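You operate a simulated robot arm through the tools that you are given. There is no shell and no other tool. Be economical: measure what you need, move in short steps, check, and stop when the job is done.

You run a simulated two-armed robot. Do the job below in one go: nothing can be reset, and whatever is moved stays where it is left.

TASK
Take the teal bottle on the top of the steel table and put it away on the top of the steel counter. Then open the door left of the sink, fetch the small blue carton and set it on the shelf of the cupboard left of the sink and shut the left again. Then shut the door left of the bins. Then carry the pink card tray with both arms and set it on the top of the wooden table. Then take the teal napkins and put it on the green card tray. Then press the round yellow button two times. Then put the number tile on top of the yellow reel. Keep to this order. Set down upright: teal bottle, small blue carton.

It is judged by the outcome, as a careful person would: the job done as asked, and still so three seconds after it is handed in. It fails if anything else is knocked over, pushed out of place, dropped, spilled or broken. Flat cloth is picked up by pressing the open fingertips on it (5 to 10 N) and closing them slowly along it; thin cloth reads only 2 to 8 mm in the jaws.

THE ROBOT
Two 6-joint arms with two-finger grippers on one trunk, on a base that drives. Base frame: it is fixed to the floor where the robot stands at the start and does not move with it; the origin is under the middle of the robot, x ahead of it, y to its left, z up; the surface under the hand at the start is at about z = 0.86. Units: m, degrees, N and s.
The left shoulder is at the start at [0.07, 0.176, 0.973], the right one opposite. With the tool pointing down near the work surface each hand reaches from about 0.46 to 0.78 m from the robot's upright axis, wherever it stands, measured 20 degrees to its own side. Places, roughly: door left of the bins [1, -3.4, 0.5]; door left of the sink [3, -3.1, 0.4]; green card tray (14x23x3 cm) [1.8, -3, 0.9]; number tile [3, -3, 1]; pink card tray (14x23x3 cm) [2.1, -3, 0.9]; round yellow button [2.9, -3, 1]; shelf of the cupboard left of the sink [3, -2.8, 0.5]; small blue carton [1, -2.75, 1]; teal bottle (7x5x18 cm) [0.5, 0.1, 0.9]; teal napkins (9x2x10 cm) [2.3, -2.8, 1]; top of the steel counter [2.4, -5.1, 0.8]; top of the wooden table [5.6, -2.2, 0.8]; yellow reel (6x6x5 cm) [5.2, -2.3, 0.9]. Payload 2.45 kg a hand.
The TCP of each hand is the grasp point between the finger pads, 0.026 m short of the fingertips. In the tool frame z runs along the fingers and y along their closing line. Largest opening 0.096 m; the body of the gripper starts 0.069 m behind the TCP.
Orientation is told as [roll, pitch, yaw] about the base's x, y, z axes, in that order, counted from this pose: with the fingers straight down and closing along the base's y, the tool's x points along the base's -x, its y along +y and its z along -z.

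THE INTERFACE
- The arms move only by the tool play_rows. It takes "left_deltas", "right_deltas" or both (then of equal length, played together; a hand with none holds still); each is a list of rows, each an object (a shift or turn left out is 0, a gripper value left out holds the last) with "translation": the shift along the tool's x, y, z in units of 25 mm (1.0 is 25 mm), a list of three; "delta_rot": the turn, a rotation vector about the tool's x, y, z in units of 6 degrees (1.0 is 6 degrees), a list of three. In form: [{"translation": [tx, ty, tz], "delta_rot": [ax, ay, az]}, ...]. A call has 1 to 20 rows; each row shifts and turns the commanded pose from where the row before left it, along the tool's axes as they then stand. "left_claw" and "right_claw" are, for a hand that has rows, the closure, from 0 (fully open) to 1 (shut), set as the call begins (left out, the last holds). A call with a number of a shift or a turn outside -1 to 1 is refused whole. Each row takes 0.2 s and may step no farther than 0.05 m and 8.6 degrees from the row before; otherwise, or with a gripper value out of range, the whole call is refused. A pose out of reach is approached as far as the arm can. The call stops where the force on the tool passes 40 N (or 10 N more than at its start, if that is more) or the arm is blocked; 0.2 s more then pass. The fingers move at their own pace and stop on an object; they squeeze with about 34 N. The grip force told is the motor's: it shows also when the fingers shut on nothing. Time passes only in rows, and 0.2 s behind the last, so rows that do not move let the fingers close. It gives the time, the measured TCP pose, the force on the tool (base axes), the opening and the grip force at its end, in the units of the frame above (readings bear some noise), with the torque about the TCP (base axes, N m) and any sound that the robot's microphone picked up.
- Cameras (640 x 400 px; columns grow to the right, rows downward): "scene" is now at [0.1418, 0.0047, 1.3005]; the picture's right is [0.04, -1.00, 0.00], its down [-0.49, -0.02, -0.87] and it looks along [0.87, 0.04, -0.49] (base axes); focal length 284 px, centre (320, 200). "left" rides on the left gripper at [0.082, -0.003, -0.098] in its tool frame; the picture's right is [0.04, 1.00, 0.00], its down [-0.73, 0.03, -0.68] and it looks along [-0.68, 0.03, 0.73] (tool axes); focal length 256 px, centre (320, 200). "right" rides on the right gripper at [0.082, 0.003, -0.098] in its tool frame; the picture's right is [-0.04, 1.00, 0.00], its down [-0.73, -0.03, -0.68] and it looks along [-0.68, -0.03, 0.73] (tool axes); focal length 256 px, centre (320, 200). There is no depth. A picture from a camera that has moved, and an enlarged one, comes with that camera's place and axes in the base frame and with its lens.
- snapshot(camera): a new picture of that camera. No time passes.
- slide_trunk(by): slides the trunk up (or, below 0, down) by that many m; the arms and the scene camera ride with it, the base frame stays. It gives what a move gives, with no picture.
- roll_base(legs): drives the robot by 1 to 6 legs, each [ahead, left, turn to the left] in m, m and degrees, along the robot's own axes; the way and the turn of a leg run together, so that a leg with both is an arc; at most 1.5 m and 180 degrees a leg. The arms and the cameras ride along, it lands a little off, and it stops where it bumps. It gives what a move gives.
- aim_head(pan, tilt): turns the head with the scene camera to pan (to the left, within 86 degrees either way) and tilt (down, from -29 to 69), counted from straight ahead of the robot. It gives what a move gives.
- enlarge(camera, box): a new picture of the part [left, top, right, bottom] of that camera's present view, enlarged. No time passes.
- finish_job(): hands the job in; it is judged then, once.

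Work in short steps. Places have to be worked out from the pictures, the camera data and where the tool is seen: move nearer, look again, correct. Check each grasp and each placing, and mend what went wrong. You have 196 turns and 192 pictures in all, those below and enlarged ones among them. Open the grippers and draw the arms clear of the work before you hand the job in, unless the task says otherwise.

The tools are called by a JSON object that holds its "method" and its "body". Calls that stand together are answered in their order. play_rows: Moves the arms, as the interface text tells. Its arguments: {"type":"object","properties":{"left_deltas":{"type":"array","items":{"type":"object","properties":{"translation":{"type":"array","items":{"type":"number"}},"delta_rot":{"type":"array","items":{"type":"number"}}}}},"left_claw":{"type":"number"},"right_deltas":{"type":"array","items":{"type":"object","properties":{"translation":{"type":"array","items":{"type":"number"}},"delta_rot":{"type":"array","items":{"type":"number"}}}}},"right_claw":{"type":"number"}},"required":[]} The other tools are called the same way: slide_trunk (by) slides the trunk up or down; roll_base (legs) drives the base; aim_head (pan, tilt) turns the head that bears the scene camera; snapshot (camera) takes a picture; enlarge (camera, box) takes an enlarged picture of a part of a camera's view; finish_job () hands the job in.

At the start:

```text
clock: 0.0
left_eef_pos: [0.5056, 0.3002, 1.138]
left_orientation: [0.0, -0.1, 0.0]
left_ft_force: [0.9, -0.1, 0.4]
left_ft_torque: [0.0, -0.03, 0.01]
left_grip_width: 0.096
left_gripper_force: 0.0
right_eef_pos: [0.6271, -0.2029, 1.1569]
right_orientation: [0.0, 0.1, 0.1]
right_ft_force: [0.1, 0.2, -0.4]
right_ft_torque: [0.01, -0.01, 0.01]
right_grip_width: 0.0959
right_gripper_force: 0.0
trunk travel left (down, up): [-0.457, 0.383]
robot x, y, heading: [0.0009, 0.0015, 0.1]
head pan, tilt: [2.4, 29.3]
```

scene: 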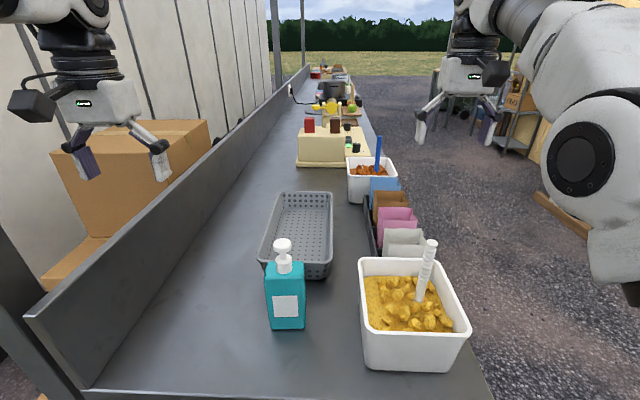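
right: 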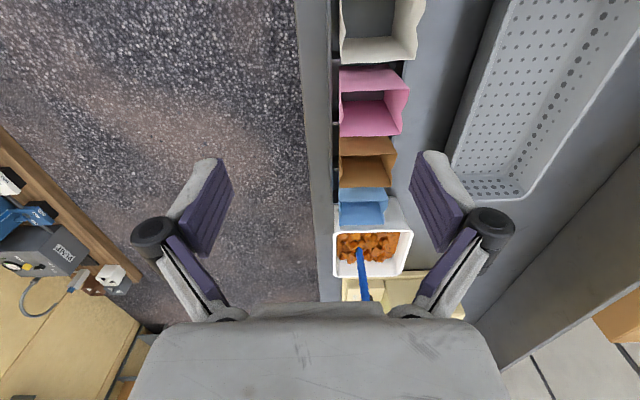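
left: 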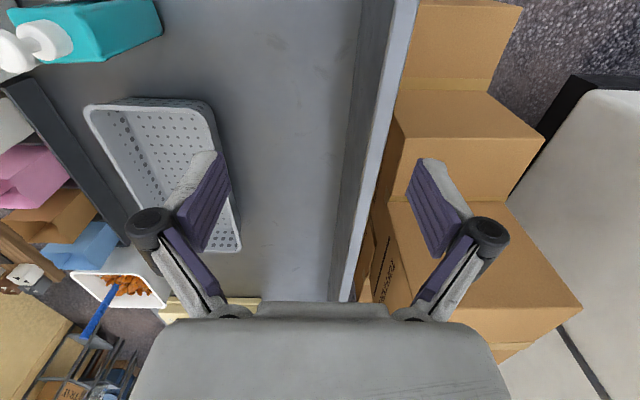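

The bottle's base appears to be at about [0.50, 0.08], its body top at z≈1.0 and its pump top at about 1.04. I'll move the left hand over it, staying high, and look.

{"method": "play_rows", "body": {"left_deltas": [{"translation": [0, -1, 0]}, {"translation": [0, -1, 0]}, {"translation": [0, -1, 0]}, {"translation": [0, -1, 0]}, {"translation": [0, -1, 0]}, {"translation": [0, -1, 0]}, {"translation": [0, -1, 0]}, {"translation": [0, -1, 0]}, {"translation": [0, -0.8, 0]}, {"translation": [0, 0, 0]}], "left_claw": 0}}

{"method": "snapshot", "body": {"camera": "left"}}

{"method": "snapshot", "body": {"camera": "scene"}}

```text
clock: 2.2
left_eef_pos: [0.5055, 0.0803, 1.1384]
left_orientation: [-0.2, 0.0, 0.0]
left_ft_force: [-0.6, 0.1, -0.3]
left_ft_torque: [0.01, 0.02, 0.0]
left_grip_width: 0.0961
left_gripper_force: 0.0
right_eef_pos: [0.6278, -0.2036, 1.1571]
right_orientation: [-0.1, 0.1, 0.1]
right_ft_force: [0.8, 0.3, -0.1]
right_ft_torque: [0.0, -0.03, 0.03]
right_grip_width: 0.0961
right_gripper_force: 0.1
trunk travel left (down, up): [-0.457, 0.383]
robot x, y, heading: [-0.0026, -0.0002, -0.1]
head pan, tilt: [2.4, 29.3]
```

```text
188 pictures are left
camera left: at [0.4265, 0.0778, 1.2363], right [-0.04, 1.0, 0.0], down [0.73, 0.03, 0.68], along [0.68, 0.03, -0.73], focal length 256 px, centre (320, 200)
```

left: 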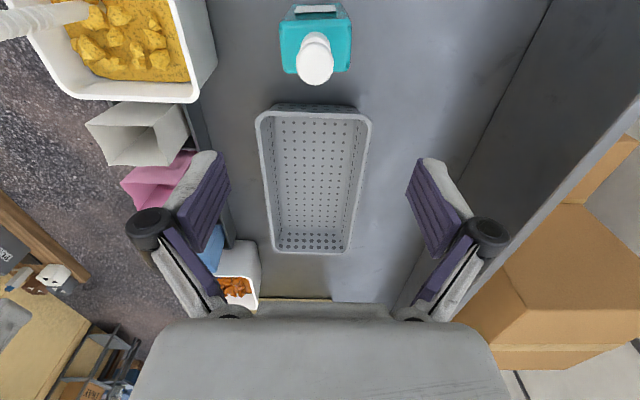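

```text
187 pictures are left
camera scene: at [0.1417, 0.0051, 1.3005], right [0.04, -1.0, 0.0], down [-0.49, -0.02, -0.87], along [0.87, 0.04, -0.49], focal length 284 px, centre (320, 200)
```

scene: 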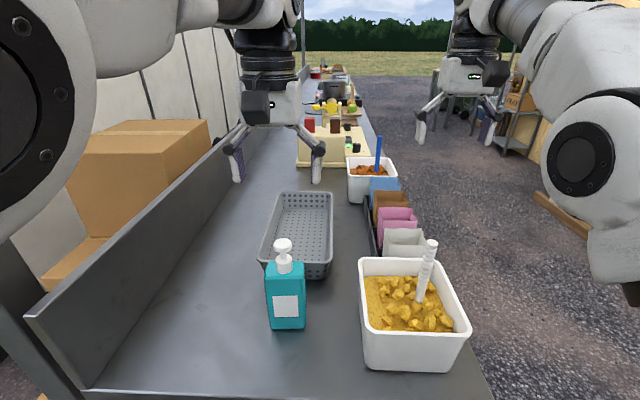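

The bottle centre works out at about x=0.480, y=0.078. I'll shift back over it, lower partway and check.

{"method": "play_rows", "body": {"left_deltas": [{"translation": [1, 0, 0]}, {"translation": [0, -0.08, 1]}, {"translation": [0, 0, 1]}, {"translation": [0, 0, 0]}]}}

{"method": "snapshot", "body": {"camera": "left"}}

{"method": "snapshot", "body": {"camera": "scene"}}

```text
clock: 3.2
left_eef_pos: [0.4869, 0.0852, 1.0831]
left_orientation: [-2.4, 1.5, 0.4]
left_ft_force: [0.2, -0.5, 0.5]
left_ft_torque: [-0.03, 0.03, -0.02]
left_grip_width: 0.0961
left_gripper_force: 0.1
right_eef_pos: [0.6273, -0.2033, 1.1576]
right_orientation: [0.0, 0.0, -0.2]
right_ft_force: [-0.4, -0.1, 0.8]
right_ft_torque: [-0.01, 0.01, 0.03]
right_grip_width: 0.0958
right_gripper_force: 0.0
trunk travel left (down, up): [-0.457, 0.383]
robot x, y, heading: [-0.0018, -0.0034, -0.4]
head pan, tilt: [2.4, 29.3]
```

```text
186 pictures are left
camera left: at [0.4087, 0.0868, 1.1844], right [-0.05, 1.0, -0.04], down [0.75, 0.06, 0.66], along [0.66, 0.0, -0.75], focal length 256 px, centre (320, 200)
```

left: 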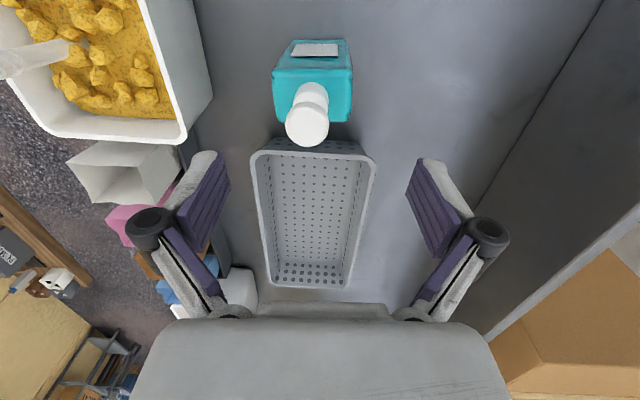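

```text
185 pictures are left
camera scene: at [0.1435, 0.0088, 1.3113], right [0.09, -1.0, 0.0], down [-0.38, -0.03, -0.92], along [0.92, 0.08, -0.38], focal length 284 px, centre (320, 200)
```

scene: 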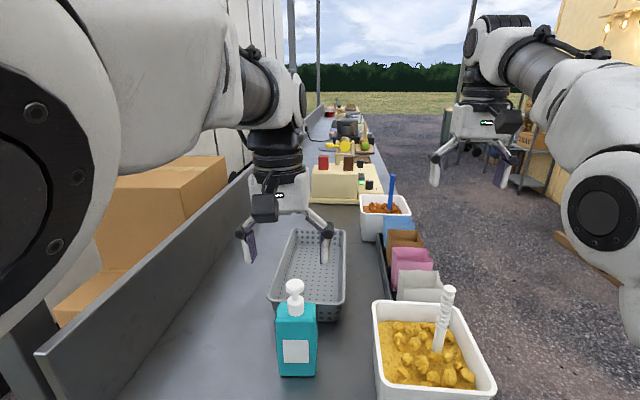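

The left arm is folded so far that it nudges the head. I'll raise the hand and drive back and to the right to get an easier reach.

{"method": "play_rows", "body": {"left_deltas": [{"translation": [0, 0, -1]}, {"translation": [-1, 0, -1]}, {"translation": [-1, 0, 0]}, {"translation": [0, 0, 0]}]}}

{"method": "roll_base", "body": {"legs": [[-0.12, -0.1, 0]]}}

{"method": "snapshot", "body": {"camera": "scene"}}

{"method": "snapshot", "body": {"camera": "left"}}

```text
clock: 4.2
left_eef_pos: [0.5288, 0.0743, 1.1366]
left_orientation: [0.0, -0.1, 0.1]
left_ft_force: [-0.5, 0.5, 0.2]
left_ft_torque: [-0.02, -0.01, 0.03]
left_grip_width: 0.0962
left_gripper_force: 0.0
right_eef_pos: [0.6259, -0.2035, 1.1584]
right_orientation: [0.1, -0.2, -0.1]
right_ft_force: [-0.4, 0.2, -0.3]
right_ft_torque: [0.0, -0.02, 0.01]
right_grip_width: 0.0962
right_gripper_force: 0.1
trunk travel left (down, up): [-0.457, 0.383]
robot x, y, heading: [0.0013, -0.0027, -0.0]
head pan, tilt: [2.4, 29.3]
```

```text
clock: 5.6
left_eef_pos: [0.4101, -0.0183, 1.1347]
left_orientation: [0.0, -0.1, 0.3]
left_ft_force: [-0.1, -0.7, -0.2]
left_ft_torque: [0.05, -0.01, 0.02]
left_grip_width: 0.096
left_gripper_force: 0.0
right_eef_pos: [0.5089, -0.2985, 1.1579]
right_orientation: [-0.1, 0.0, 0.2]
right_ft_force: [0.0, -0.4, 1.0]
right_ft_torque: [0.01, -0.05, 0.01]
right_grip_width: 0.096
right_gripper_force: 0.1
trunk travel left (down, up): [-0.457, 0.383]
robot x, y, heading: [-0.1188, -0.0963, 0.2]
head pan, tilt: [2.4, 29.3]
```

```text
184 pictures are left
camera scene: at [0.022, -0.0921, 1.3005], right [0.05, -1.0, 0.0], down [-0.49, -0.02, -0.87], along [0.87, 0.04, -0.49], focal length 284 px, centre (320, 200)
```

scene: 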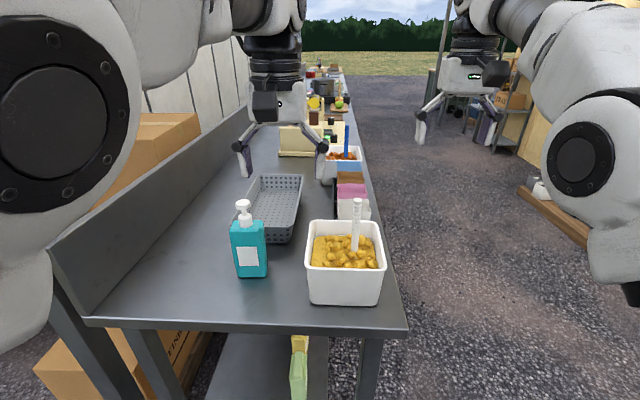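

```text
183 pictures are left
camera left: at [0.3299, -0.022, 1.2329], right [-0.04, 1.0, 0.0], down [0.73, 0.03, 0.68], along [0.68, 0.03, -0.73], focal length 256 px, centre (320, 200)
```

left: 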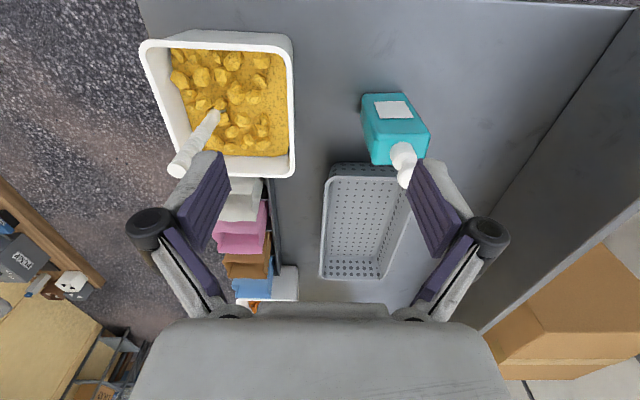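

Triangulating gives the bottle centre at about [0.489, 0.080], the pump top at about 1.02 and the table at about 0.84. I'll move over it, then come partway down.

{"method": "play_rows", "body": {"left_deltas": [{"translation": [-0.8, 1, 0]}, {"translation": [-0.8, 1, 0]}, {"translation": [-0.8, 1, 0]}, {"translation": [-0.76, 0.93, 0]}, {"translation": [0, 0, 1]}, {"translation": [0, 0, 1]}, {"translation": [0, 0, 1]}, {"translation": [0, 0, 0]}]}}

{"method": "snapshot", "body": {"camera": "left"}}

{"method": "snapshot", "body": {"camera": "scene"}}

```text
clock: 7.4
left_eef_pos: [0.4886, 0.0792, 1.0599]
left_orientation: [0.0, 0.0, 0.3]
left_ft_force: [-1.3, 0.2, -1.0]
left_ft_torque: [0.02, -0.03, -0.02]
left_grip_width: 0.0962
left_gripper_force: 0.0
right_eef_pos: [0.5106, -0.297, 1.1579]
right_orientation: [0.0, 0.1, 0.2]
right_ft_force: [-0.2, -0.1, -0.8]
right_ft_torque: [0.01, -0.02, 0.0]
right_grip_width: 0.0961
right_gripper_force: 0.0
trunk travel left (down, up): [-0.457, 0.383]
robot x, y, heading: [-0.1237, -0.0974, 0.1]
head pan, tilt: [2.4, 29.3]
```

```text
182 pictures are left
camera left: at [0.4085, 0.0763, 1.1582], right [-0.04, 1.0, 0.0], down [0.73, 0.03, 0.68], along [0.68, 0.03, -0.73], focal length 256 px, centre (320, 200)
```

left: 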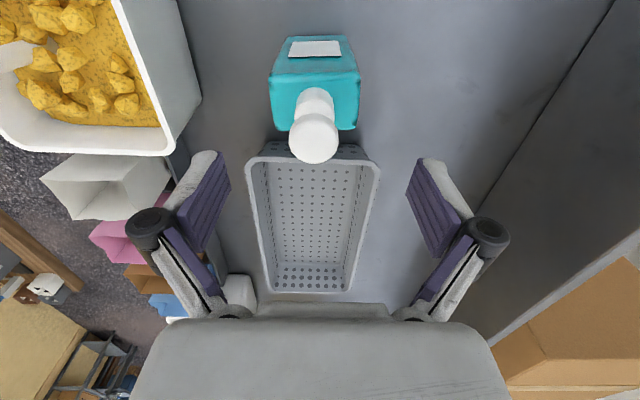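

```text
181 pictures are left
camera scene: at [0.0222, -0.0916, 1.3005], right [0.05, -1.0, 0.0], down [-0.49, -0.02, -0.87], along [0.87, 0.04, -0.49], focal length 284 px, centre (320, 200)
```

scene: 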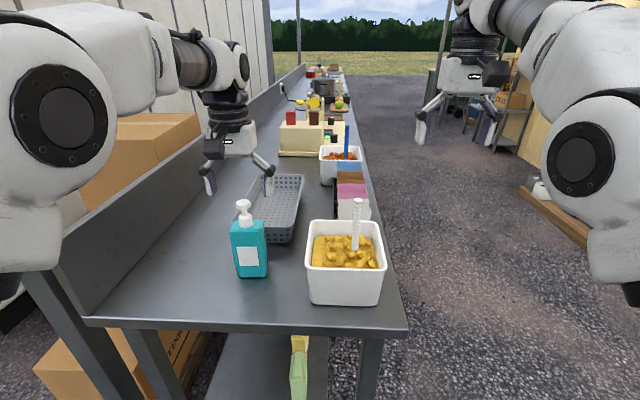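

The hand is aligned over the bottle in x and y. I'll descend to z≈0.964 and close.

{"method": "play_rows", "body": {"left_deltas": [{"translation": [0, 0, 1]}, {"translation": [0, 0, 1]}, {"translation": [0, 0, 1]}, {"translation": [0, 0, 0.84]}, {"translation": [0, 0, 0]}]}}

{"method": "snapshot", "body": {"camera": "scene"}}

{"method": "play_rows", "body": {"left_deltas": [{}, {}, {}, {}], "left_claw": 1}}

{"method": "snapshot", "body": {"camera": "left"}}

```text
clock: 8.6
left_eef_pos: [0.4896, 0.0802, 0.9668]
left_orientation: [-0.1, -0.5, 0.3]
left_ft_force: [4.6, 5.3, 35.4]
left_ft_torque: [-0.43, 0.64, -0.05]
left_grip_width: 0.0959
left_gripper_force: 0.1
right_eef_pos: [0.5074, -0.2982, 1.159]
right_orientation: [0.0, -0.1, 0.3]
right_ft_force: [-0.4, -0.3, -0.7]
right_ft_torque: [-0.02, 0.05, -0.03]
right_grip_width: 0.096
right_gripper_force: 0.1
trunk travel left (down, up): [-0.457, 0.383]
robot x, y, heading: [-0.1206, -0.093, 0.4]
head pan, tilt: [2.4, 29.3]
```

```text
180 pictures are left
camera scene: at [0.0194, -0.0918, 1.3015], right [0.05, -1.0, 0.0], down [-0.49, -0.02, -0.87], along [0.87, 0.04, -0.49], focal length 284 px, centre (320, 200)
```

scene: 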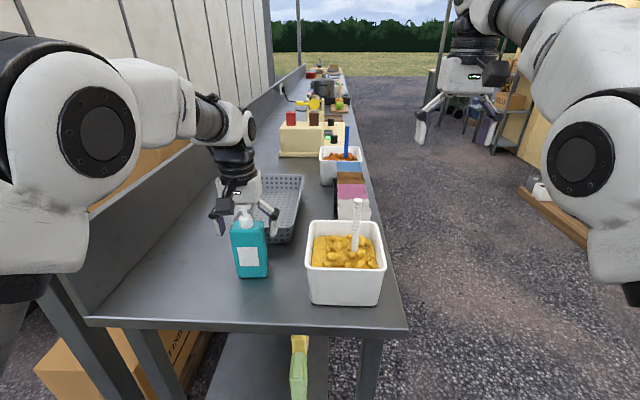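

```text
clock: 9.7
left_eef_pos: [0.4885, 0.0786, 0.967]
left_orientation: [-0.1, -0.4, 0.3]
left_ft_force: [-6.2, -3.3, 22.2]
left_ft_torque: [-0.21, 1.4, 0.31]
left_grip_width: 0.0685
left_gripper_force: 33.6
right_eef_pos: [0.508, -0.2981, 1.1574]
right_orientation: [0.1, -0.1, 0.3]
right_ft_force: [1.0, -0.2, -0.8]
right_ft_torque: [-0.01, 0.01, 0.01]
right_grip_width: 0.096
right_gripper_force: 0.1
trunk travel left (down, up): [-0.457, 0.383]
robot x, y, heading: [-0.1187, -0.096, 0.3]
head pan, tilt: [2.4, 29.3]
stopped in row 4 (left hand): the force on the tool passed its limit at 46 N (the readings are from after the stop); the commanded pose is now the measured one
```

```text
179 pictures are left
camera left: at [0.4084, 0.0755, 1.065], right [-0.05, 1.0, 0.0], down [0.73, 0.04, 0.68], along [0.68, 0.03, -0.73], focal length 256 px, centre (320, 200)
```

left: 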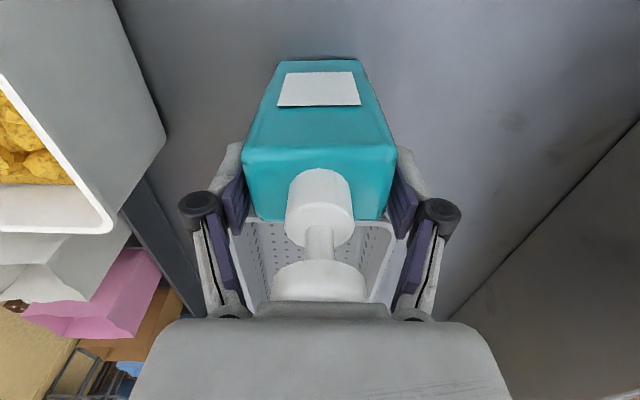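

The bottle is gripped (68.5 mm), with the palm resting on the pump top. Lift straight up.

{"method": "play_rows", "body": {"left_deltas": [{"translation": [0, 0, -0.5]}, {"translation": [0, 0, -1]}, {"translation": [0, 0, -1]}, {"translation": [0, 0, -1]}, {"translation": [0, 0, -1]}, {"translation": [0, 0, -1]}, {}]}}

{"method": "snapshot", "body": {"camera": "scene"}}

```text
clock: 11.3
left_eef_pos: [0.4916, 0.077, 1.1022]
left_orientation: [-0.1, -0.2, 0.3]
left_ft_force: [0.4, 0.3, -2.8]
left_ft_torque: [-0.04, -0.04, 0.0]
left_grip_width: 0.0684
left_gripper_force: 33.4
right_eef_pos: [0.5107, -0.2977, 1.1571]
right_orientation: [0.0, 0.0, 0.2]
right_ft_force: [-0.1, -0.2, 0.4]
right_ft_torque: [-0.02, 0.03, 0.0]
right_grip_width: 0.096
right_gripper_force: 0.0
trunk travel left (down, up): [-0.457, 0.383]
robot x, y, heading: [-0.1162, -0.0959, 0.5]
head pan, tilt: [2.4, 29.3]
```

```text
178 pictures are left
camera scene: at [0.0229, -0.0916, 1.3004], right [0.05, -1.0, 0.0], down [-0.49, -0.02, -0.87], along [0.87, 0.04, -0.49], focal length 284 px, centre (320, 200)
```

scene: 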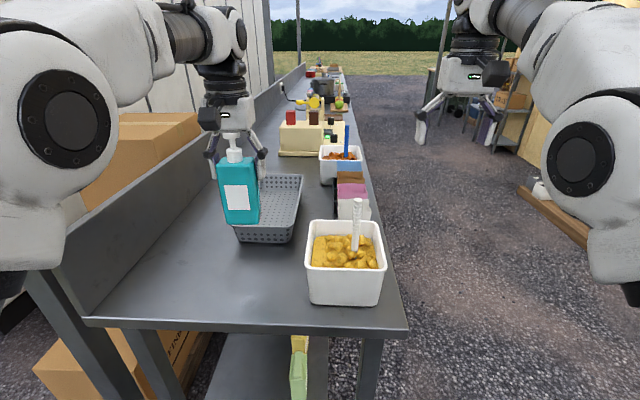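

The bottle is held. I'll back away from the table, then look around to the right.

{"method": "roll_base", "body": {"legs": [[-0.5, 0, 0]]}}

{"method": "aim_head", "body": {"pan": -55, "tilt": 20}}

{"method": "snapshot", "body": {"camera": "scene"}}

```text
clock: 14.2
left_eef_pos: [-0.0084, 0.0762, 1.1022]
left_orientation: [-0.1, -0.1, 0.6]
left_ft_force: [0.6, 0.0, -3.2]
left_ft_torque: [-0.01, -0.09, 0.02]
left_grip_width: 0.0683
left_gripper_force: 33.8
right_eef_pos: [0.0111, -0.2992, 1.1573]
right_orientation: [0.1, 0.0, 0.6]
right_ft_force: [0.4, -0.6, -0.2]
right_ft_torque: [-0.01, -0.03, 0.0]
right_grip_width: 0.096
right_gripper_force: 0.0
trunk travel left (down, up): [-0.457, 0.383]
robot x, y, heading: [-0.6189, -0.0996, 0.7]
head pan, tilt: [2.4, 29.3]
```

```text
clock: 15.5
left_eef_pos: [-0.0084, 0.0779, 1.1028]
left_orientation: [0.0, -0.2, 0.6]
left_ft_force: [-0.6, 0.1, -2.9]
left_ft_torque: [0.04, -0.07, -0.03]
left_grip_width: 0.0684
left_gripper_force: 34.1
right_eef_pos: [0.0118, -0.2981, 1.1579]
right_orientation: [0.0, 0.0, 0.6]
right_ft_force: [0.7, 0.0, 0.2]
right_ft_torque: [0.02, -0.04, 0.01]
right_grip_width: 0.0962
right_gripper_force: 0.1
trunk travel left (down, up): [-0.457, 0.383]
robot x, y, heading: [-0.6196, -0.1, 0.3]
head pan, tilt: [-55.0, 20.0]
```

```text
177 pictures are left
camera scene: at [-0.5127, -0.175, 1.3154], right [-0.81, -0.58, 0.0], down [-0.2, 0.28, -0.94], along [0.55, -0.76, -0.34], focal length 284 px, centre (320, 200)
```

scene: 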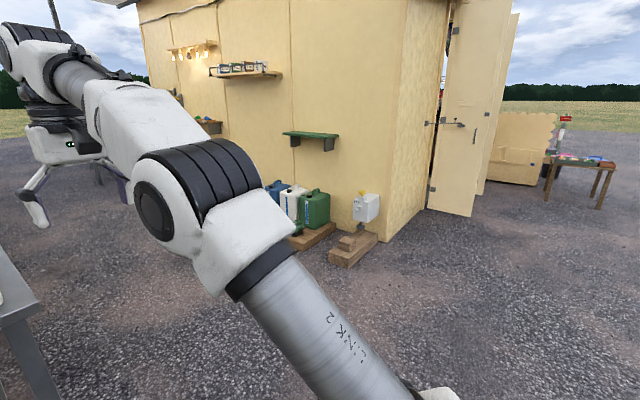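

There's a wooden shed; the steel counter must be inside it, with its open doorway on the west side. I'll turn right in place and move toward that side.

{"method": "roll_base", "body": {"legs": [[0, 0, -90], [1.4, 0, 0], [0.0, -0.3, 0]]}}

{"method": "aim_head", "body": {"pan": 15, "tilt": 20}}

{"method": "snapshot", "body": {"camera": "scene"}}

```text
clock: 27.8
left_eef_pos: [-0.6701, -2.0918, 1.1022]
left_orientation: [-0.1, -0.3, -87.3]
left_ft_force: [0.4, -0.1, -3.0]
left_ft_torque: [-0.01, -0.04, 0.02]
left_grip_width: 0.0675
left_gripper_force: 34.0
right_eef_pos: [-1.0437, -2.1261, 1.1574]
right_orientation: [-0.1, 0.0, -87.4]
right_ft_force: [-0.8, -0.6, 0.0]
right_ft_torque: [-0.01, -0.04, 0.02]
right_grip_width: 0.0962
right_gripper_force: 0.0
trunk travel left (down, up): [-0.457, 0.383]
robot x, y, heading: [-0.8705, -1.4905, -87.5]
head pan, tilt: [-55.0, 20.0]
```

```text
clock: 29.2
left_eef_pos: [-0.6708, -2.0928, 1.1014]
left_orientation: [-0.1, -0.2, -87.2]
left_ft_force: [-0.1, 0.4, -2.5]
left_ft_torque: [-0.02, -0.03, -0.04]
left_grip_width: 0.0677
left_gripper_force: 33.7
right_eef_pos: [-1.0444, -2.1254, 1.1565]
right_orientation: [0.0, 0.0, -87.4]
right_ft_force: [-0.2, 0.6, 0.9]
right_ft_torque: [0.02, 0.05, 0.01]
right_grip_width: 0.096
right_gripper_force: 0.1
trunk travel left (down, up): [-0.457, 0.383]
robot x, y, heading: [-0.8722, -1.4932, -87.4]
head pan, tilt: [15.0, 20.0]
```

```text
176 pictures are left
camera scene: at [-0.8384, -1.628, 1.3153], right [-0.95, -0.3, 0.0], down [-0.1, 0.33, -0.94], along [0.28, -0.9, -0.34], focal length 284 px, centre (320, 200)
```

scene: 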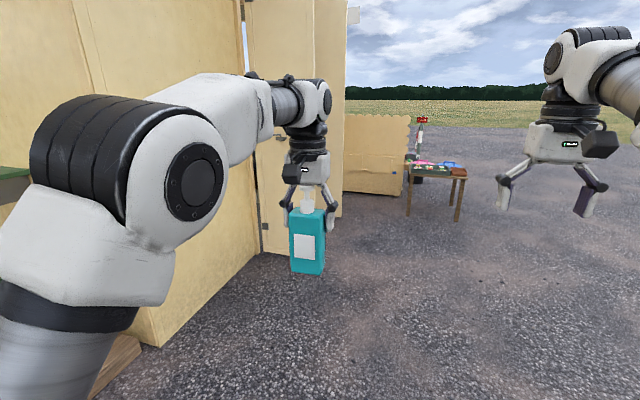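

The near door leaf sticks out at y≈-3.7. I'll go on to about [-1.1, -2.8], turn to face +x (east) and look into the doorway.

{"method": "roll_base", "body": {"legs": [[0, -0.35, 0], [1.3, 0, 0], [0, 0, 88]]}}

{"method": "aim_head", "body": {"pan": -45, "tilt": 18}}

{"method": "snapshot", "body": {"camera": "scene"}}

```text
clock: 41.2
left_eef_pos: [-0.5795, -2.6366, 1.1013]
left_orientation: [-0.1, -0.3, -2.7]
left_ft_force: [-0.2, 0.5, -4.2]
left_ft_torque: [0.01, -0.06, -0.03]
left_grip_width: 0.0676
left_gripper_force: 34.0
right_eef_pos: [-0.5815, -3.0132, 1.1569]
right_orientation: [0.0, 0.0, -2.9]
right_ft_force: [-0.6, 0.0, -0.1]
right_ft_torque: [0.01, 0.0, -0.01]
right_grip_width: 0.0962
right_gripper_force: 0.1
trunk travel left (down, up): [-0.457, 0.383]
robot x, y, heading: [-1.1993, -2.7791, -2.9]
head pan, tilt: [15.0, 20.0]
```

```text
clock: 42.5
left_eef_pos: [-0.58, -2.6374, 1.1025]
left_orientation: [-0.1, -0.2, -2.8]
left_ft_force: [0.9, 0.2, -3.5]
left_ft_torque: [-0.02, 0.0, 0.02]
left_grip_width: 0.0674
left_gripper_force: 34.0
right_eef_pos: [-0.5824, -3.0134, 1.1577]
right_orientation: [0.1, 0.0, -2.9]
right_ft_force: [0.8, -0.1, 0.4]
right_ft_torque: [0.0, 0.04, 0.01]
right_grip_width: 0.0958
right_gripper_force: 0.0
trunk travel left (down, up): [-0.457, 0.383]
robot x, y, heading: [-1.1974, -2.7781, -2.9]
head pan, tilt: [-45.0, 18.0]
```

```text
175 pictures are left
camera scene: at [-1.0853, -2.8495, 1.3186], right [-0.74, -0.67, 0.0], down [-0.21, 0.23, -0.95], along [0.64, -0.7, -0.31], focal length 284 px, centre (320, 200)
```

scene: 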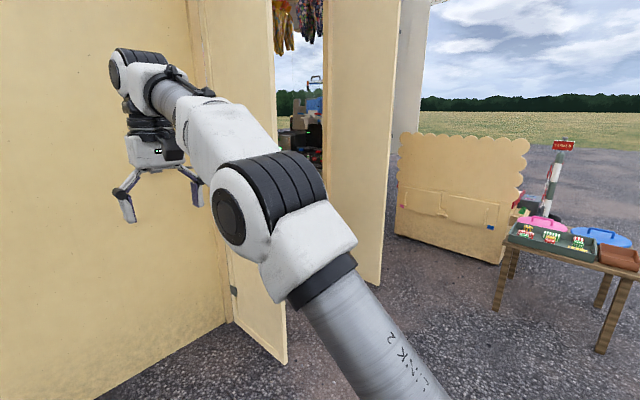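

The doorway lies between y≈-3.6 and -4.59, so its centre is about -4.1. I'll correct the heading, strafe right to line up and look ahead.

{"method": "roll_base", "body": {"legs": [[0, 0, 2.9], [0, -1.31, 0]]}}

{"method": "aim_head", "body": {"pan": 0, "tilt": 18}}

{"method": "snapshot", "body": {"camera": "scene"}}

```text
clock: 49.5
left_eef_pos: [-0.5863, -3.906, 1.1012]
left_orientation: [-0.1, -0.3, 0.2]
left_ft_force: [-0.1, -0.6, -2.5]
left_ft_torque: [0.01, 0.0, 0.01]
left_grip_width: 0.0677
left_gripper_force: 34.3
right_eef_pos: [-0.569, -4.2803, 1.1564]
right_orientation: [0.0, 0.0, 0.1]
right_ft_force: [-0.2, 0.1, 0.0]
right_ft_torque: [0.02, 0.01, 0.0]
right_grip_width: 0.096
right_gripper_force: 0.0
trunk travel left (down, up): [-0.457, 0.383]
robot x, y, heading: [-1.195, -4.0769, 0.1]
head pan, tilt: [-45.0, 18.0]
```

```text
clock: 50.6
left_eef_pos: [-0.5858, -3.9038, 1.1019]
left_orientation: [-0.1, -0.2, 0.1]
left_ft_force: [0.0, -0.3, -2.2]
left_ft_torque: [0.03, -0.07, 0.01]
left_grip_width: 0.0676
left_gripper_force: 34.0
right_eef_pos: [-0.5683, -4.2807, 1.1574]
right_orientation: [0.0, 0.0, 0.1]
right_ft_force: [0.5, 0.2, 0.4]
right_ft_torque: [0.01, 0.0, 0.0]
right_grip_width: 0.0962
right_gripper_force: 0.1
trunk travel left (down, up): [-0.457, 0.383]
robot x, y, heading: [-1.1991, -4.0781, 0.3]
head pan, tilt: [0.0, 18.0]
```

```text
174 pictures are left
camera scene: at [-1.0525, -4.077, 1.3186], right [0.0, -1.0, 0.0], down [-0.31, 0.0, -0.95], along [0.95, 0.0, -0.31], focal length 284 px, centre (320, 200)
```

scene: 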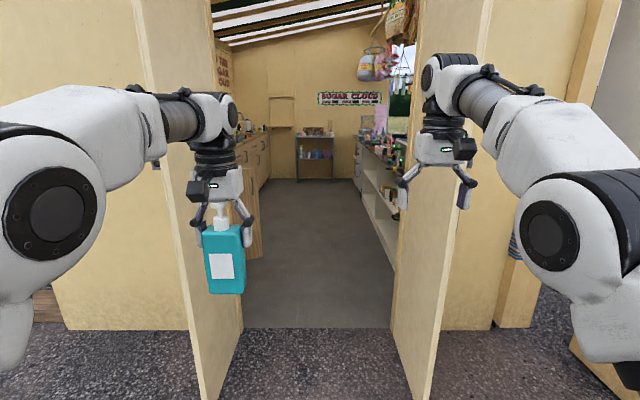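

The robot is well centred on the doorway, and the aisle runs between y≈-3.5 and -4.7. I'll drive forward into the door zone and look again.

{"method": "roll_base", "body": {"legs": [[1.3, 0, 0]]}}

{"method": "snapshot", "body": {"camera": "scene"}}

{"method": "aim_head", "body": {"pan": -35, "tilt": 15}}

{"method": "snapshot", "body": {"camera": "scene"}}

```text
clock: 57.2
left_eef_pos: [0.7191, -3.8693, 1.1007]
left_orientation: [0.0, -0.2, 1.6]
left_ft_force: [-0.5, -1.0, -2.5]
left_ft_torque: [0.02, -0.01, 0.0]
left_grip_width: 0.0678
left_gripper_force: 34.6
right_eef_pos: [0.7468, -4.2456, 1.1569]
right_orientation: [0.0, 0.0, 1.4]
right_ft_force: [0.0, -0.3, -0.4]
right_ft_torque: [-0.03, 0.04, 0.01]
right_grip_width: 0.0961
right_gripper_force: 0.1
trunk travel left (down, up): [-0.457, 0.383]
robot x, y, heading: [0.1108, -4.0592, 1.5]
head pan, tilt: [0.0, 18.0]
```

```text
173 pictures are left
camera scene: at [0.2585, -4.0537, 1.3186], right [0.03, -1.0, 0.0], down [-0.31, -0.01, -0.95], along [0.95, 0.03, -0.31], focal length 284 px, centre (320, 200)
```

scene: 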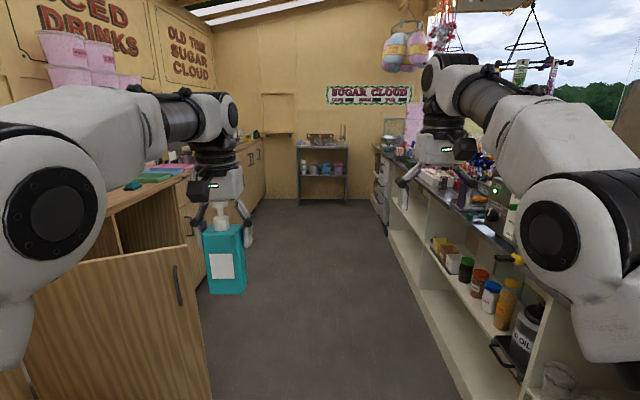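

```text
clock: 58.2
left_eef_pos: [0.7198, -3.8704, 1.1027]
left_orientation: [-0.1, -0.1, 1.6]
left_ft_force: [-0.1, 0.9, -2.8]
left_ft_torque: [0.02, 0.0, -0.01]
left_grip_width: 0.0675
left_gripper_force: 33.7
right_eef_pos: [0.747, -4.2447, 1.1566]
right_orientation: [0.0, 0.0, 1.5]
right_ft_force: [0.0, -0.6, -0.4]
right_ft_torque: [-0.02, -0.01, -0.02]
right_grip_width: 0.0957
right_gripper_force: 0.1
trunk travel left (down, up): [-0.457, 0.383]
robot x, y, heading: [0.113, -4.0581, 1.4]
head pan, tilt: [-35.0, 15.0]
```

```text
172 pictures are left
camera scene: at [0.2431, -4.1077, 1.3235], right [-0.55, -0.84, 0.0], down [-0.22, 0.14, -0.97], along [0.81, -0.53, -0.26], focal length 284 px, centre (320, 200)
```

scene: 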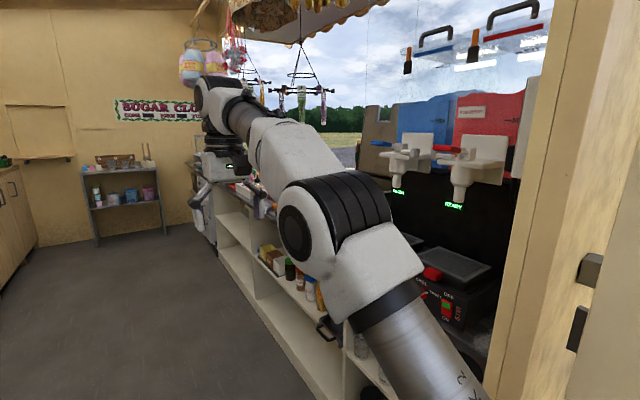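

The open left door's tip is at about [1.28, -3.5], so there's room to pass. I'll drive on along the aisle to x≈1.5 and look at the right-hand counter.

{"method": "roll_base", "body": {"legs": [[0, -0.06, -1.5], [1.4, 0, 0]]}}

{"method": "snapshot", "body": {"camera": "scene"}}

{"method": "aim_head", "body": {"pan": 0, "tilt": 20}}

{"method": "snapshot", "body": {"camera": "scene"}}

```text
clock: 65.7
left_eef_pos: [2.1041, -3.9155, 1.102]
left_orientation: [-0.1, -0.1, 1.3]
left_ft_force: [-0.5, 0.3, -2.4]
left_ft_torque: [0.02, -0.03, -0.02]
left_grip_width: 0.0673
left_gripper_force: 34.3
right_eef_pos: [2.1296, -4.2915, 1.1575]
right_orientation: [0.0, 0.0, 1.2]
right_ft_force: [-0.2, -0.3, 0.3]
right_ft_torque: [-0.02, 0.02, 0.0]
right_grip_width: 0.0961
right_gripper_force: 0.0
trunk travel left (down, up): [-0.457, 0.383]
robot x, y, heading: [1.496, -4.1024, 1.4]
head pan, tilt: [-35.0, 15.0]
```

```text
171 pictures are left
camera scene: at [1.6262, -4.1519, 1.3235], right [-0.55, -0.83, 0.0], down [-0.22, 0.14, -0.97], along [0.8, -0.54, -0.26], focal length 284 px, centre (320, 200)
```

scene: 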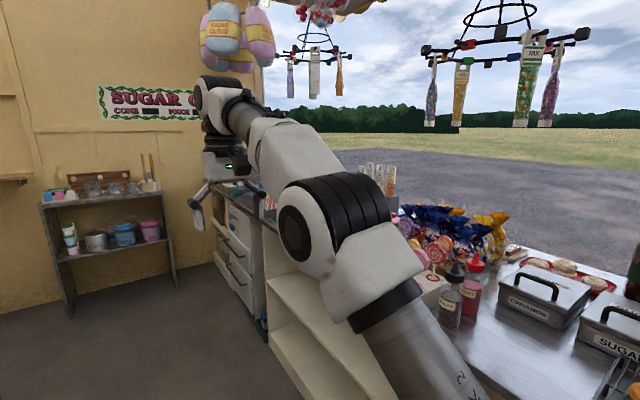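

```text
clock: 66.7
left_eef_pos: [2.104, -3.9159, 1.1015]
left_orientation: [-0.1, 0.0, 1.2]
left_ft_force: [0.3, 0.3, -3.3]
left_ft_torque: [0.03, -0.04, -0.02]
left_grip_width: 0.0676
left_gripper_force: 33.7
right_eef_pos: [2.13, -4.2914, 1.156]
right_orientation: [0.0, 0.0, 1.3]
right_ft_force: [0.3, 0.0, 1.0]
right_ft_torque: [0.02, 0.02, -0.02]
right_grip_width: 0.096
right_gripper_force: 0.0
trunk travel left (down, up): [-0.457, 0.383]
robot x, y, heading: [1.5009, -4.1016, 1.1]
head pan, tilt: [0.0, 20.0]
```

```text
170 pictures are left
camera scene: at [1.6414, -4.0981, 1.3154], right [0.02, -1.0, 0.0], down [-0.34, -0.01, -0.94], along [0.94, 0.02, -0.34], focal length 284 px, centre (320, 200)
```

scene: 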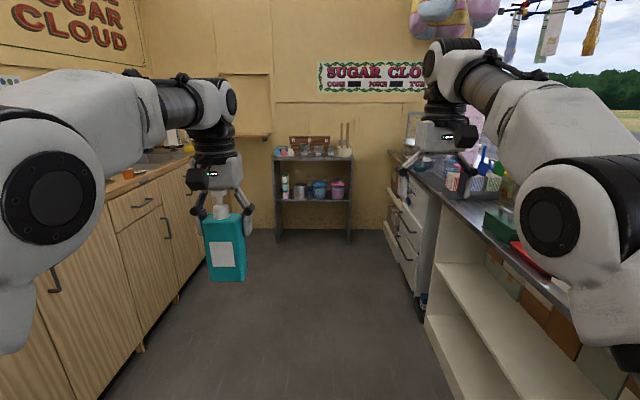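

The free steel area appears to be near [1.8, -4.8]. I'll raise the trunk a little, move away from the counter and turn to face it.

{"method": "slide_trunk", "body": {"by": 0.1}}

{"method": "roll_base", "body": {"legs": [[0, 0.2, 0], [0, 0, -91]]}}

{"method": "aim_head", "body": {"pan": 0, "tilt": 35}}

{"method": "snapshot", "body": {"camera": "scene"}}

```text
clock: 68.0
left_eef_pos: [2.1041, -3.9156, 1.2006]
left_orientation: [-0.1, -0.2, 1.4]
left_ft_force: [0.1, 0.7, -3.8]
left_ft_torque: [0.0, -0.05, -0.01]
left_grip_width: 0.0678
left_gripper_force: 33.8
right_eef_pos: [2.1306, -4.2916, 1.257]
right_orientation: [0.0, 0.1, 1.2]
right_ft_force: [-0.7, -0.5, -0.7]
right_ft_torque: [0.01, 0.04, -0.01]
right_grip_width: 0.0959
right_gripper_force: 0.1
trunk travel left (down, up): [-0.557, 0.283]
robot x, y, heading: [1.4972, -4.1024, 1.1]
head pan, tilt: [0.0, 20.0]
```

```text
clock: 73.4
left_eef_pos: [1.6822, -4.5075, 1.2024]
left_orientation: [-0.1, -0.1, -88.4]
left_ft_force: [0.2, 0.5, -2.4]
left_ft_torque: [0.01, 0.01, 0.02]
left_grip_width: 0.0677
left_gripper_force: 34.2
right_eef_pos: [1.3069, -4.5373, 1.257]
right_orientation: [0.0, 0.0, -88.3]
right_ft_force: [-0.4, -0.3, 0.6]
right_ft_torque: [-0.02, 0.01, -0.03]
right_grip_width: 0.0962
right_gripper_force: 0.1
trunk travel left (down, up): [-0.557, 0.283]
robot x, y, heading: [1.4934, -3.9025, -88.3]
head pan, tilt: [0.0, 20.0]
```

```text
clock: 74.2
left_eef_pos: [1.6818, -4.5097, 1.2008]
left_orientation: [0.0, -0.2, -88.3]
left_ft_force: [0.4, 0.2, -2.3]
left_ft_torque: [-0.01, 0.01, 0.03]
left_grip_width: 0.0675
left_gripper_force: 33.8
right_eef_pos: [1.3081, -4.5356, 1.2569]
right_orientation: [0.0, 0.0, -88.2]
right_ft_force: [0.0, 0.7, -0.6]
right_ft_torque: [0.04, 0.0, 0.02]
right_grip_width: 0.0961
right_gripper_force: 0.1
trunk travel left (down, up): [-0.557, 0.283]
robot x, y, heading: [1.4878, -3.9018, -88.4]
head pan, tilt: [0.0, 35.0]
```

```text
169 pictures are left
camera scene: at [1.4971, -4.0404, 1.3916], right [-1.0, -0.03, 0.0], down [-0.02, 0.57, -0.82], along [0.02, -0.82, -0.57], focal length 284 px, centre (320, 200)
```

scene: 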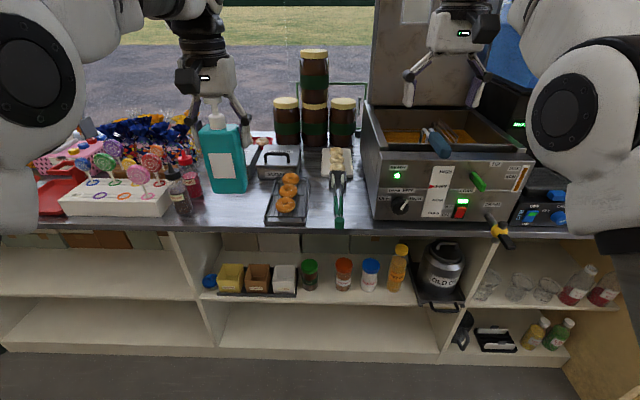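

There seems to be a free patch near [1.80, -4.77], between the sauce bottles and the doughnut rack. I'll check it with the left wrist camera.

{"method": "snapshot", "body": {"camera": "left"}}

{"method": "enlarge", "body": {"camera": "scene", "box": [120, 120, 360, 270]}}

```text
168 pictures are left
camera left: at [1.6779, -4.4262, 1.2995], right [1.0, 0.07, 0.0], down [0.05, -0.73, 0.68], along [0.05, -0.68, -0.73], focal length 256 px, centre (320, 200)
```

left: 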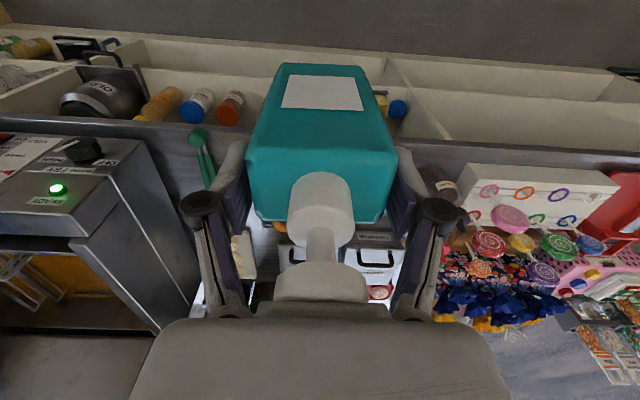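

```text
2.67 times, centred on (240, 195) of scene
camera zoom: at [1.4971, -4.0404, 1.3916], right [-1.0, -0.03, 0.0], down [-0.02, 0.57, -0.82], along [0.02, -0.82, -0.57], focal length 756 px, centre (533, 213)
```

zoom: 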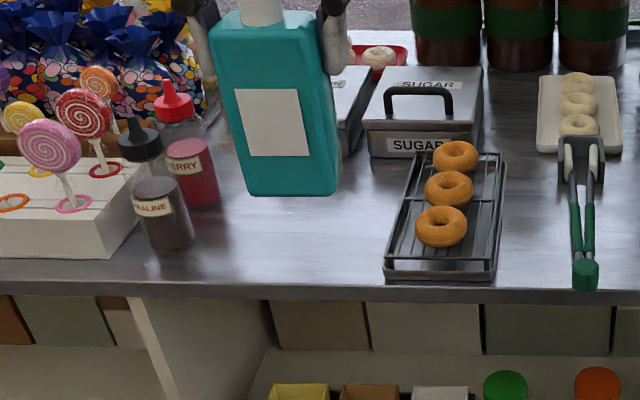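

The counter top is at z≈0.82, and the free patch is x 1.69–1.94, y -4.72 to -5.0. I'll drive the base so that the bottle hangs over [1.81, -4.80].

{"method": "roll_base", "body": {"legs": [[0, 0.12, 0], [0.29, 0, 0]]}}

{"method": "snapshot", "body": {"camera": "scene"}}

{"method": "snapshot", "body": {"camera": "left"}}

```text
clock: 77.0
left_eef_pos: [1.8203, -4.7942, 1.2025]
left_orientation: [-0.1, -0.2, -87.9]
left_ft_force: [0.1, -0.8, -2.8]
left_ft_torque: [-0.04, 0.01, -0.01]
left_grip_width: 0.0674
left_gripper_force: 33.9
right_eef_pos: [1.4453, -4.8246, 1.2573]
right_orientation: [0.0, -0.1, -88.0]
right_ft_force: [0.2, -0.3, -0.3]
right_ft_torque: [-0.04, 0.0, -0.01]
right_grip_width: 0.096
right_gripper_force: 0.0
trunk travel left (down, up): [-0.557, 0.283]
robot x, y, heading: [1.6237, -4.1854, -87.9]
head pan, tilt: [0.0, 35.0]
```

```text
166 pictures are left
camera scene: at [1.6315, -4.3266, 1.3916], right [-1.0, -0.04, 0.0], down [-0.02, 0.57, -0.82], along [0.03, -0.82, -0.57], focal length 284 px, centre (320, 200)
```

scene: 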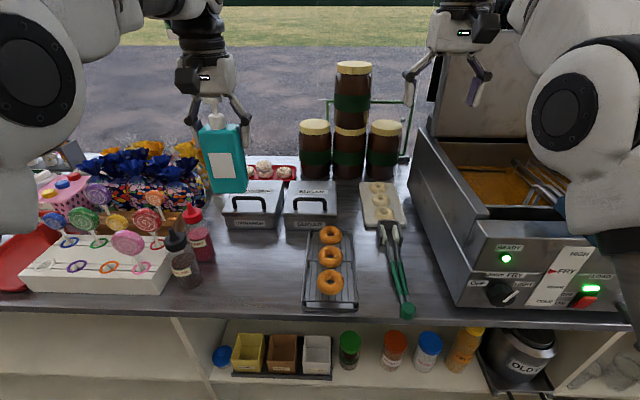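

```text
165 pictures are left
camera left: at [1.8149, -4.7112, 1.2999], right [1.0, 0.08, 0.0], down [0.06, -0.73, 0.68], along [0.05, -0.68, -0.73], focal length 256 px, centre (320, 200)
```

left: 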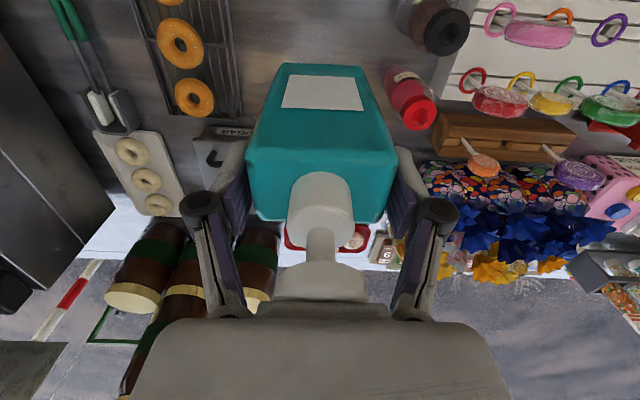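

The spot is free, though slightly close to the red bottle. I'll shift 15 mm away from it and descend most of the way.

{"method": "play_rows", "body": {"left_deltas": [{"translation": [0, -0.6, 0]}, {"translation": [0, 0, 1]}, {"translation": [0, 0, 1]}, {"translation": [0, 0, 1]}, {"translation": [0, 0, 1]}, {"translation": [0, 0, 1]}, {"translation": [0, 0, 1]}, {"translation": [0, 0, 1]}, {"translation": [0, 0, 1]}, {"translation": [0, 0, 1]}, {"translation": [0, 0, 0.4]}, {}]}}

{"method": "snapshot", "body": {"camera": "scene"}}

```text
clock: 79.6
left_eef_pos: [1.8039, -4.7952, 0.9654]
left_orientation: [-0.1, -0.1, -87.9]
left_ft_force: [-0.6, -0.5, -2.7]
left_ft_torque: [-0.03, 0.0, 0.0]
left_grip_width: 0.0678
left_gripper_force: 34.1
right_eef_pos: [1.445, -4.8239, 1.2569]
right_orientation: [0.1, 0.0, -88.0]
right_ft_force: [0.5, 0.1, -0.3]
right_ft_torque: [-0.05, 0.0, 0.03]
right_grip_width: 0.096
right_gripper_force: 0.0
trunk travel left (down, up): [-0.557, 0.283]
robot x, y, heading: [1.6234, -4.1878, -87.9]
head pan, tilt: [0.0, 35.0]
```

```text
164 pictures are left
camera scene: at [1.6315, -4.3269, 1.3915], right [-1.0, -0.04, 0.0], down [-0.02, 0.57, -0.82], along [0.03, -0.82, -0.57], focal length 284 px, centre (320, 200)
```

scene: 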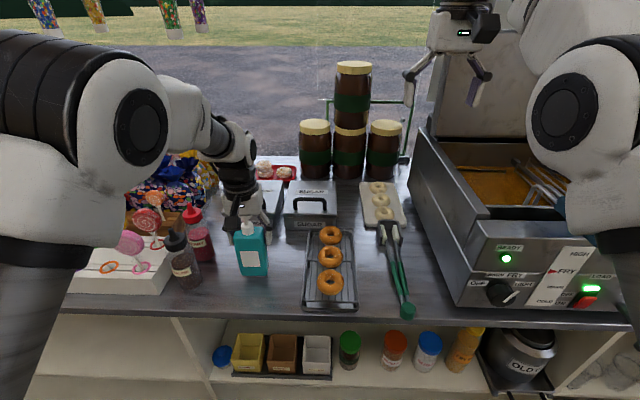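

Clear on all sides. I'll lower slowly toward contact.

{"method": "play_rows", "body": {"left_deltas": [{"translation": [0, 0, 0.25]}, {"translation": [0, 0, 0.25]}, {"translation": [0, 0, 0.25]}, {"translation": [0, 0, 0.2]}, {}]}}

{"method": "enlarge", "body": {"camera": "scene", "box": [180, 190, 340, 290]}}

```text
clock: 80.8
left_eef_pos: [1.8041, -4.7942, 0.948]
left_orientation: [0.0, -0.9, -88.0]
left_ft_force: [-1.5, 6.3, 19.3]
left_ft_torque: [1.36, 0.21, -0.01]
left_grip_width: 0.0679
left_gripper_force: 34.0
right_eef_pos: [1.443, -4.821, 1.2586]
right_orientation: [0.0, -0.2, -88.1]
right_ft_force: [-0.1, -0.2, 1.0]
right_ft_torque: [0.0, 0.0, -0.01]
right_grip_width: 0.096
right_gripper_force: 0.0
trunk travel left (down, up): [-0.557, 0.283]
robot x, y, heading: [1.6284, -4.186, -87.7]
head pan, tilt: [0.0, 35.0]
stopped in row 5 (left hand): the force on the tool passed its limit at 42 N (the readings are from after the stop); the commanded pose is now the measured one
```

```text
4.00 times, centred on (260, 240) of scene
camera zoom: at [1.6304, -4.3232, 1.3919], right [-1.0, -0.04, 0.0], down [-0.02, 0.57, -0.82], along [0.03, -0.82, -0.57], focal length 1134 px, centre (560, 40)
```

zoom: 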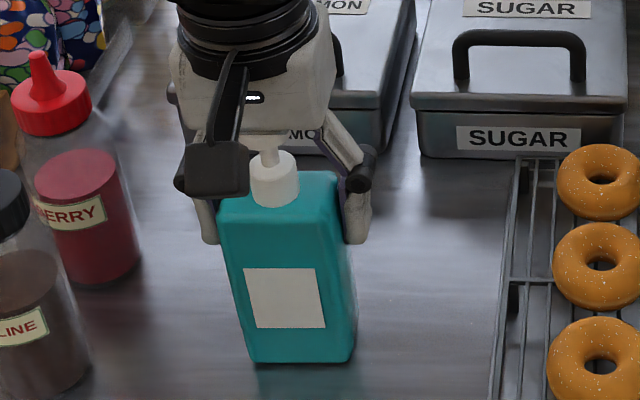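

It has made contact and is upright. I'll release it and raise the hand straight up.

{"method": "play_rows", "body": {"left_deltas": [{}, {}, {}], "left_claw": 0}}

{"method": "play_rows", "body": {"left_deltas": [{"translation": [0, 0, -0.5]}, {"translation": [0, 0, -1]}, {"translation": [0, 0, -1]}, {"translation": [0, 0, -1]}, {"translation": [0, 0, -1]}, {"translation": [0, 0, -1]}, {"translation": [0, 0, -1]}, {"translation": [0, 0, -1]}, {"translation": [0, 0, -1]}, {"translation": [0, 0, -1]}]}}

{"method": "snapshot", "body": {"camera": "scene"}}

```text
clock: 81.6
left_eef_pos: [1.8039, -4.7939, 0.9467]
left_orientation: [-0.1, -1.1, -87.8]
left_ft_force: [1.6, -2.9, 29.5]
left_ft_torque: [0.63, -0.03, -0.02]
left_grip_width: 0.096
left_gripper_force: 0.0
right_eef_pos: [1.4438, -4.821, 1.2595]
right_orientation: [0.0, -0.2, -88.0]
right_ft_force: [0.1, -0.3, 0.7]
right_ft_torque: [-0.01, -0.01, 0.04]
right_grip_width: 0.0963
right_gripper_force: 0.0
trunk travel left (down, up): [-0.557, 0.283]
robot x, y, heading: [1.6245, -4.1931, -88.1]
head pan, tilt: [0.0, 35.0]
```

```text
clock: 83.8
left_eef_pos: [1.8044, -4.7945, 1.1831]
left_orientation: [0.0, -0.7, -87.9]
left_ft_force: [-0.7, 0.2, -0.7]
left_ft_torque: [-0.01, 0.01, 0.01]
left_grip_width: 0.096
left_gripper_force: 0.1
right_eef_pos: [1.4457, -4.8233, 1.2579]
right_orientation: [0.0, -0.1, -87.9]
right_ft_force: [0.8, 0.5, 0.0]
right_ft_torque: [-0.03, -0.01, 0.0]
right_grip_width: 0.0959
right_gripper_force: 0.1
trunk travel left (down, up): [-0.557, 0.283]
robot x, y, heading: [1.627, -4.1872, -88.0]
head pan, tilt: [0.0, 35.0]
```

```text
162 pictures are left
camera scene: at [1.6316, -4.3262, 1.3916], right [-1.0, -0.04, 0.0], down [-0.02, 0.57, -0.82], along [0.03, -0.82, -0.57], focal length 284 px, centre (320, 200)
```

scene: 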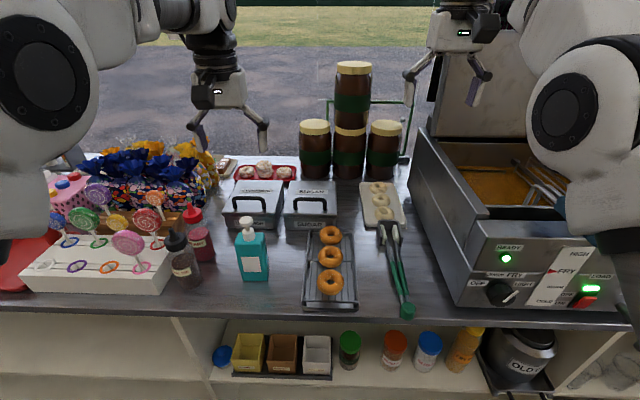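

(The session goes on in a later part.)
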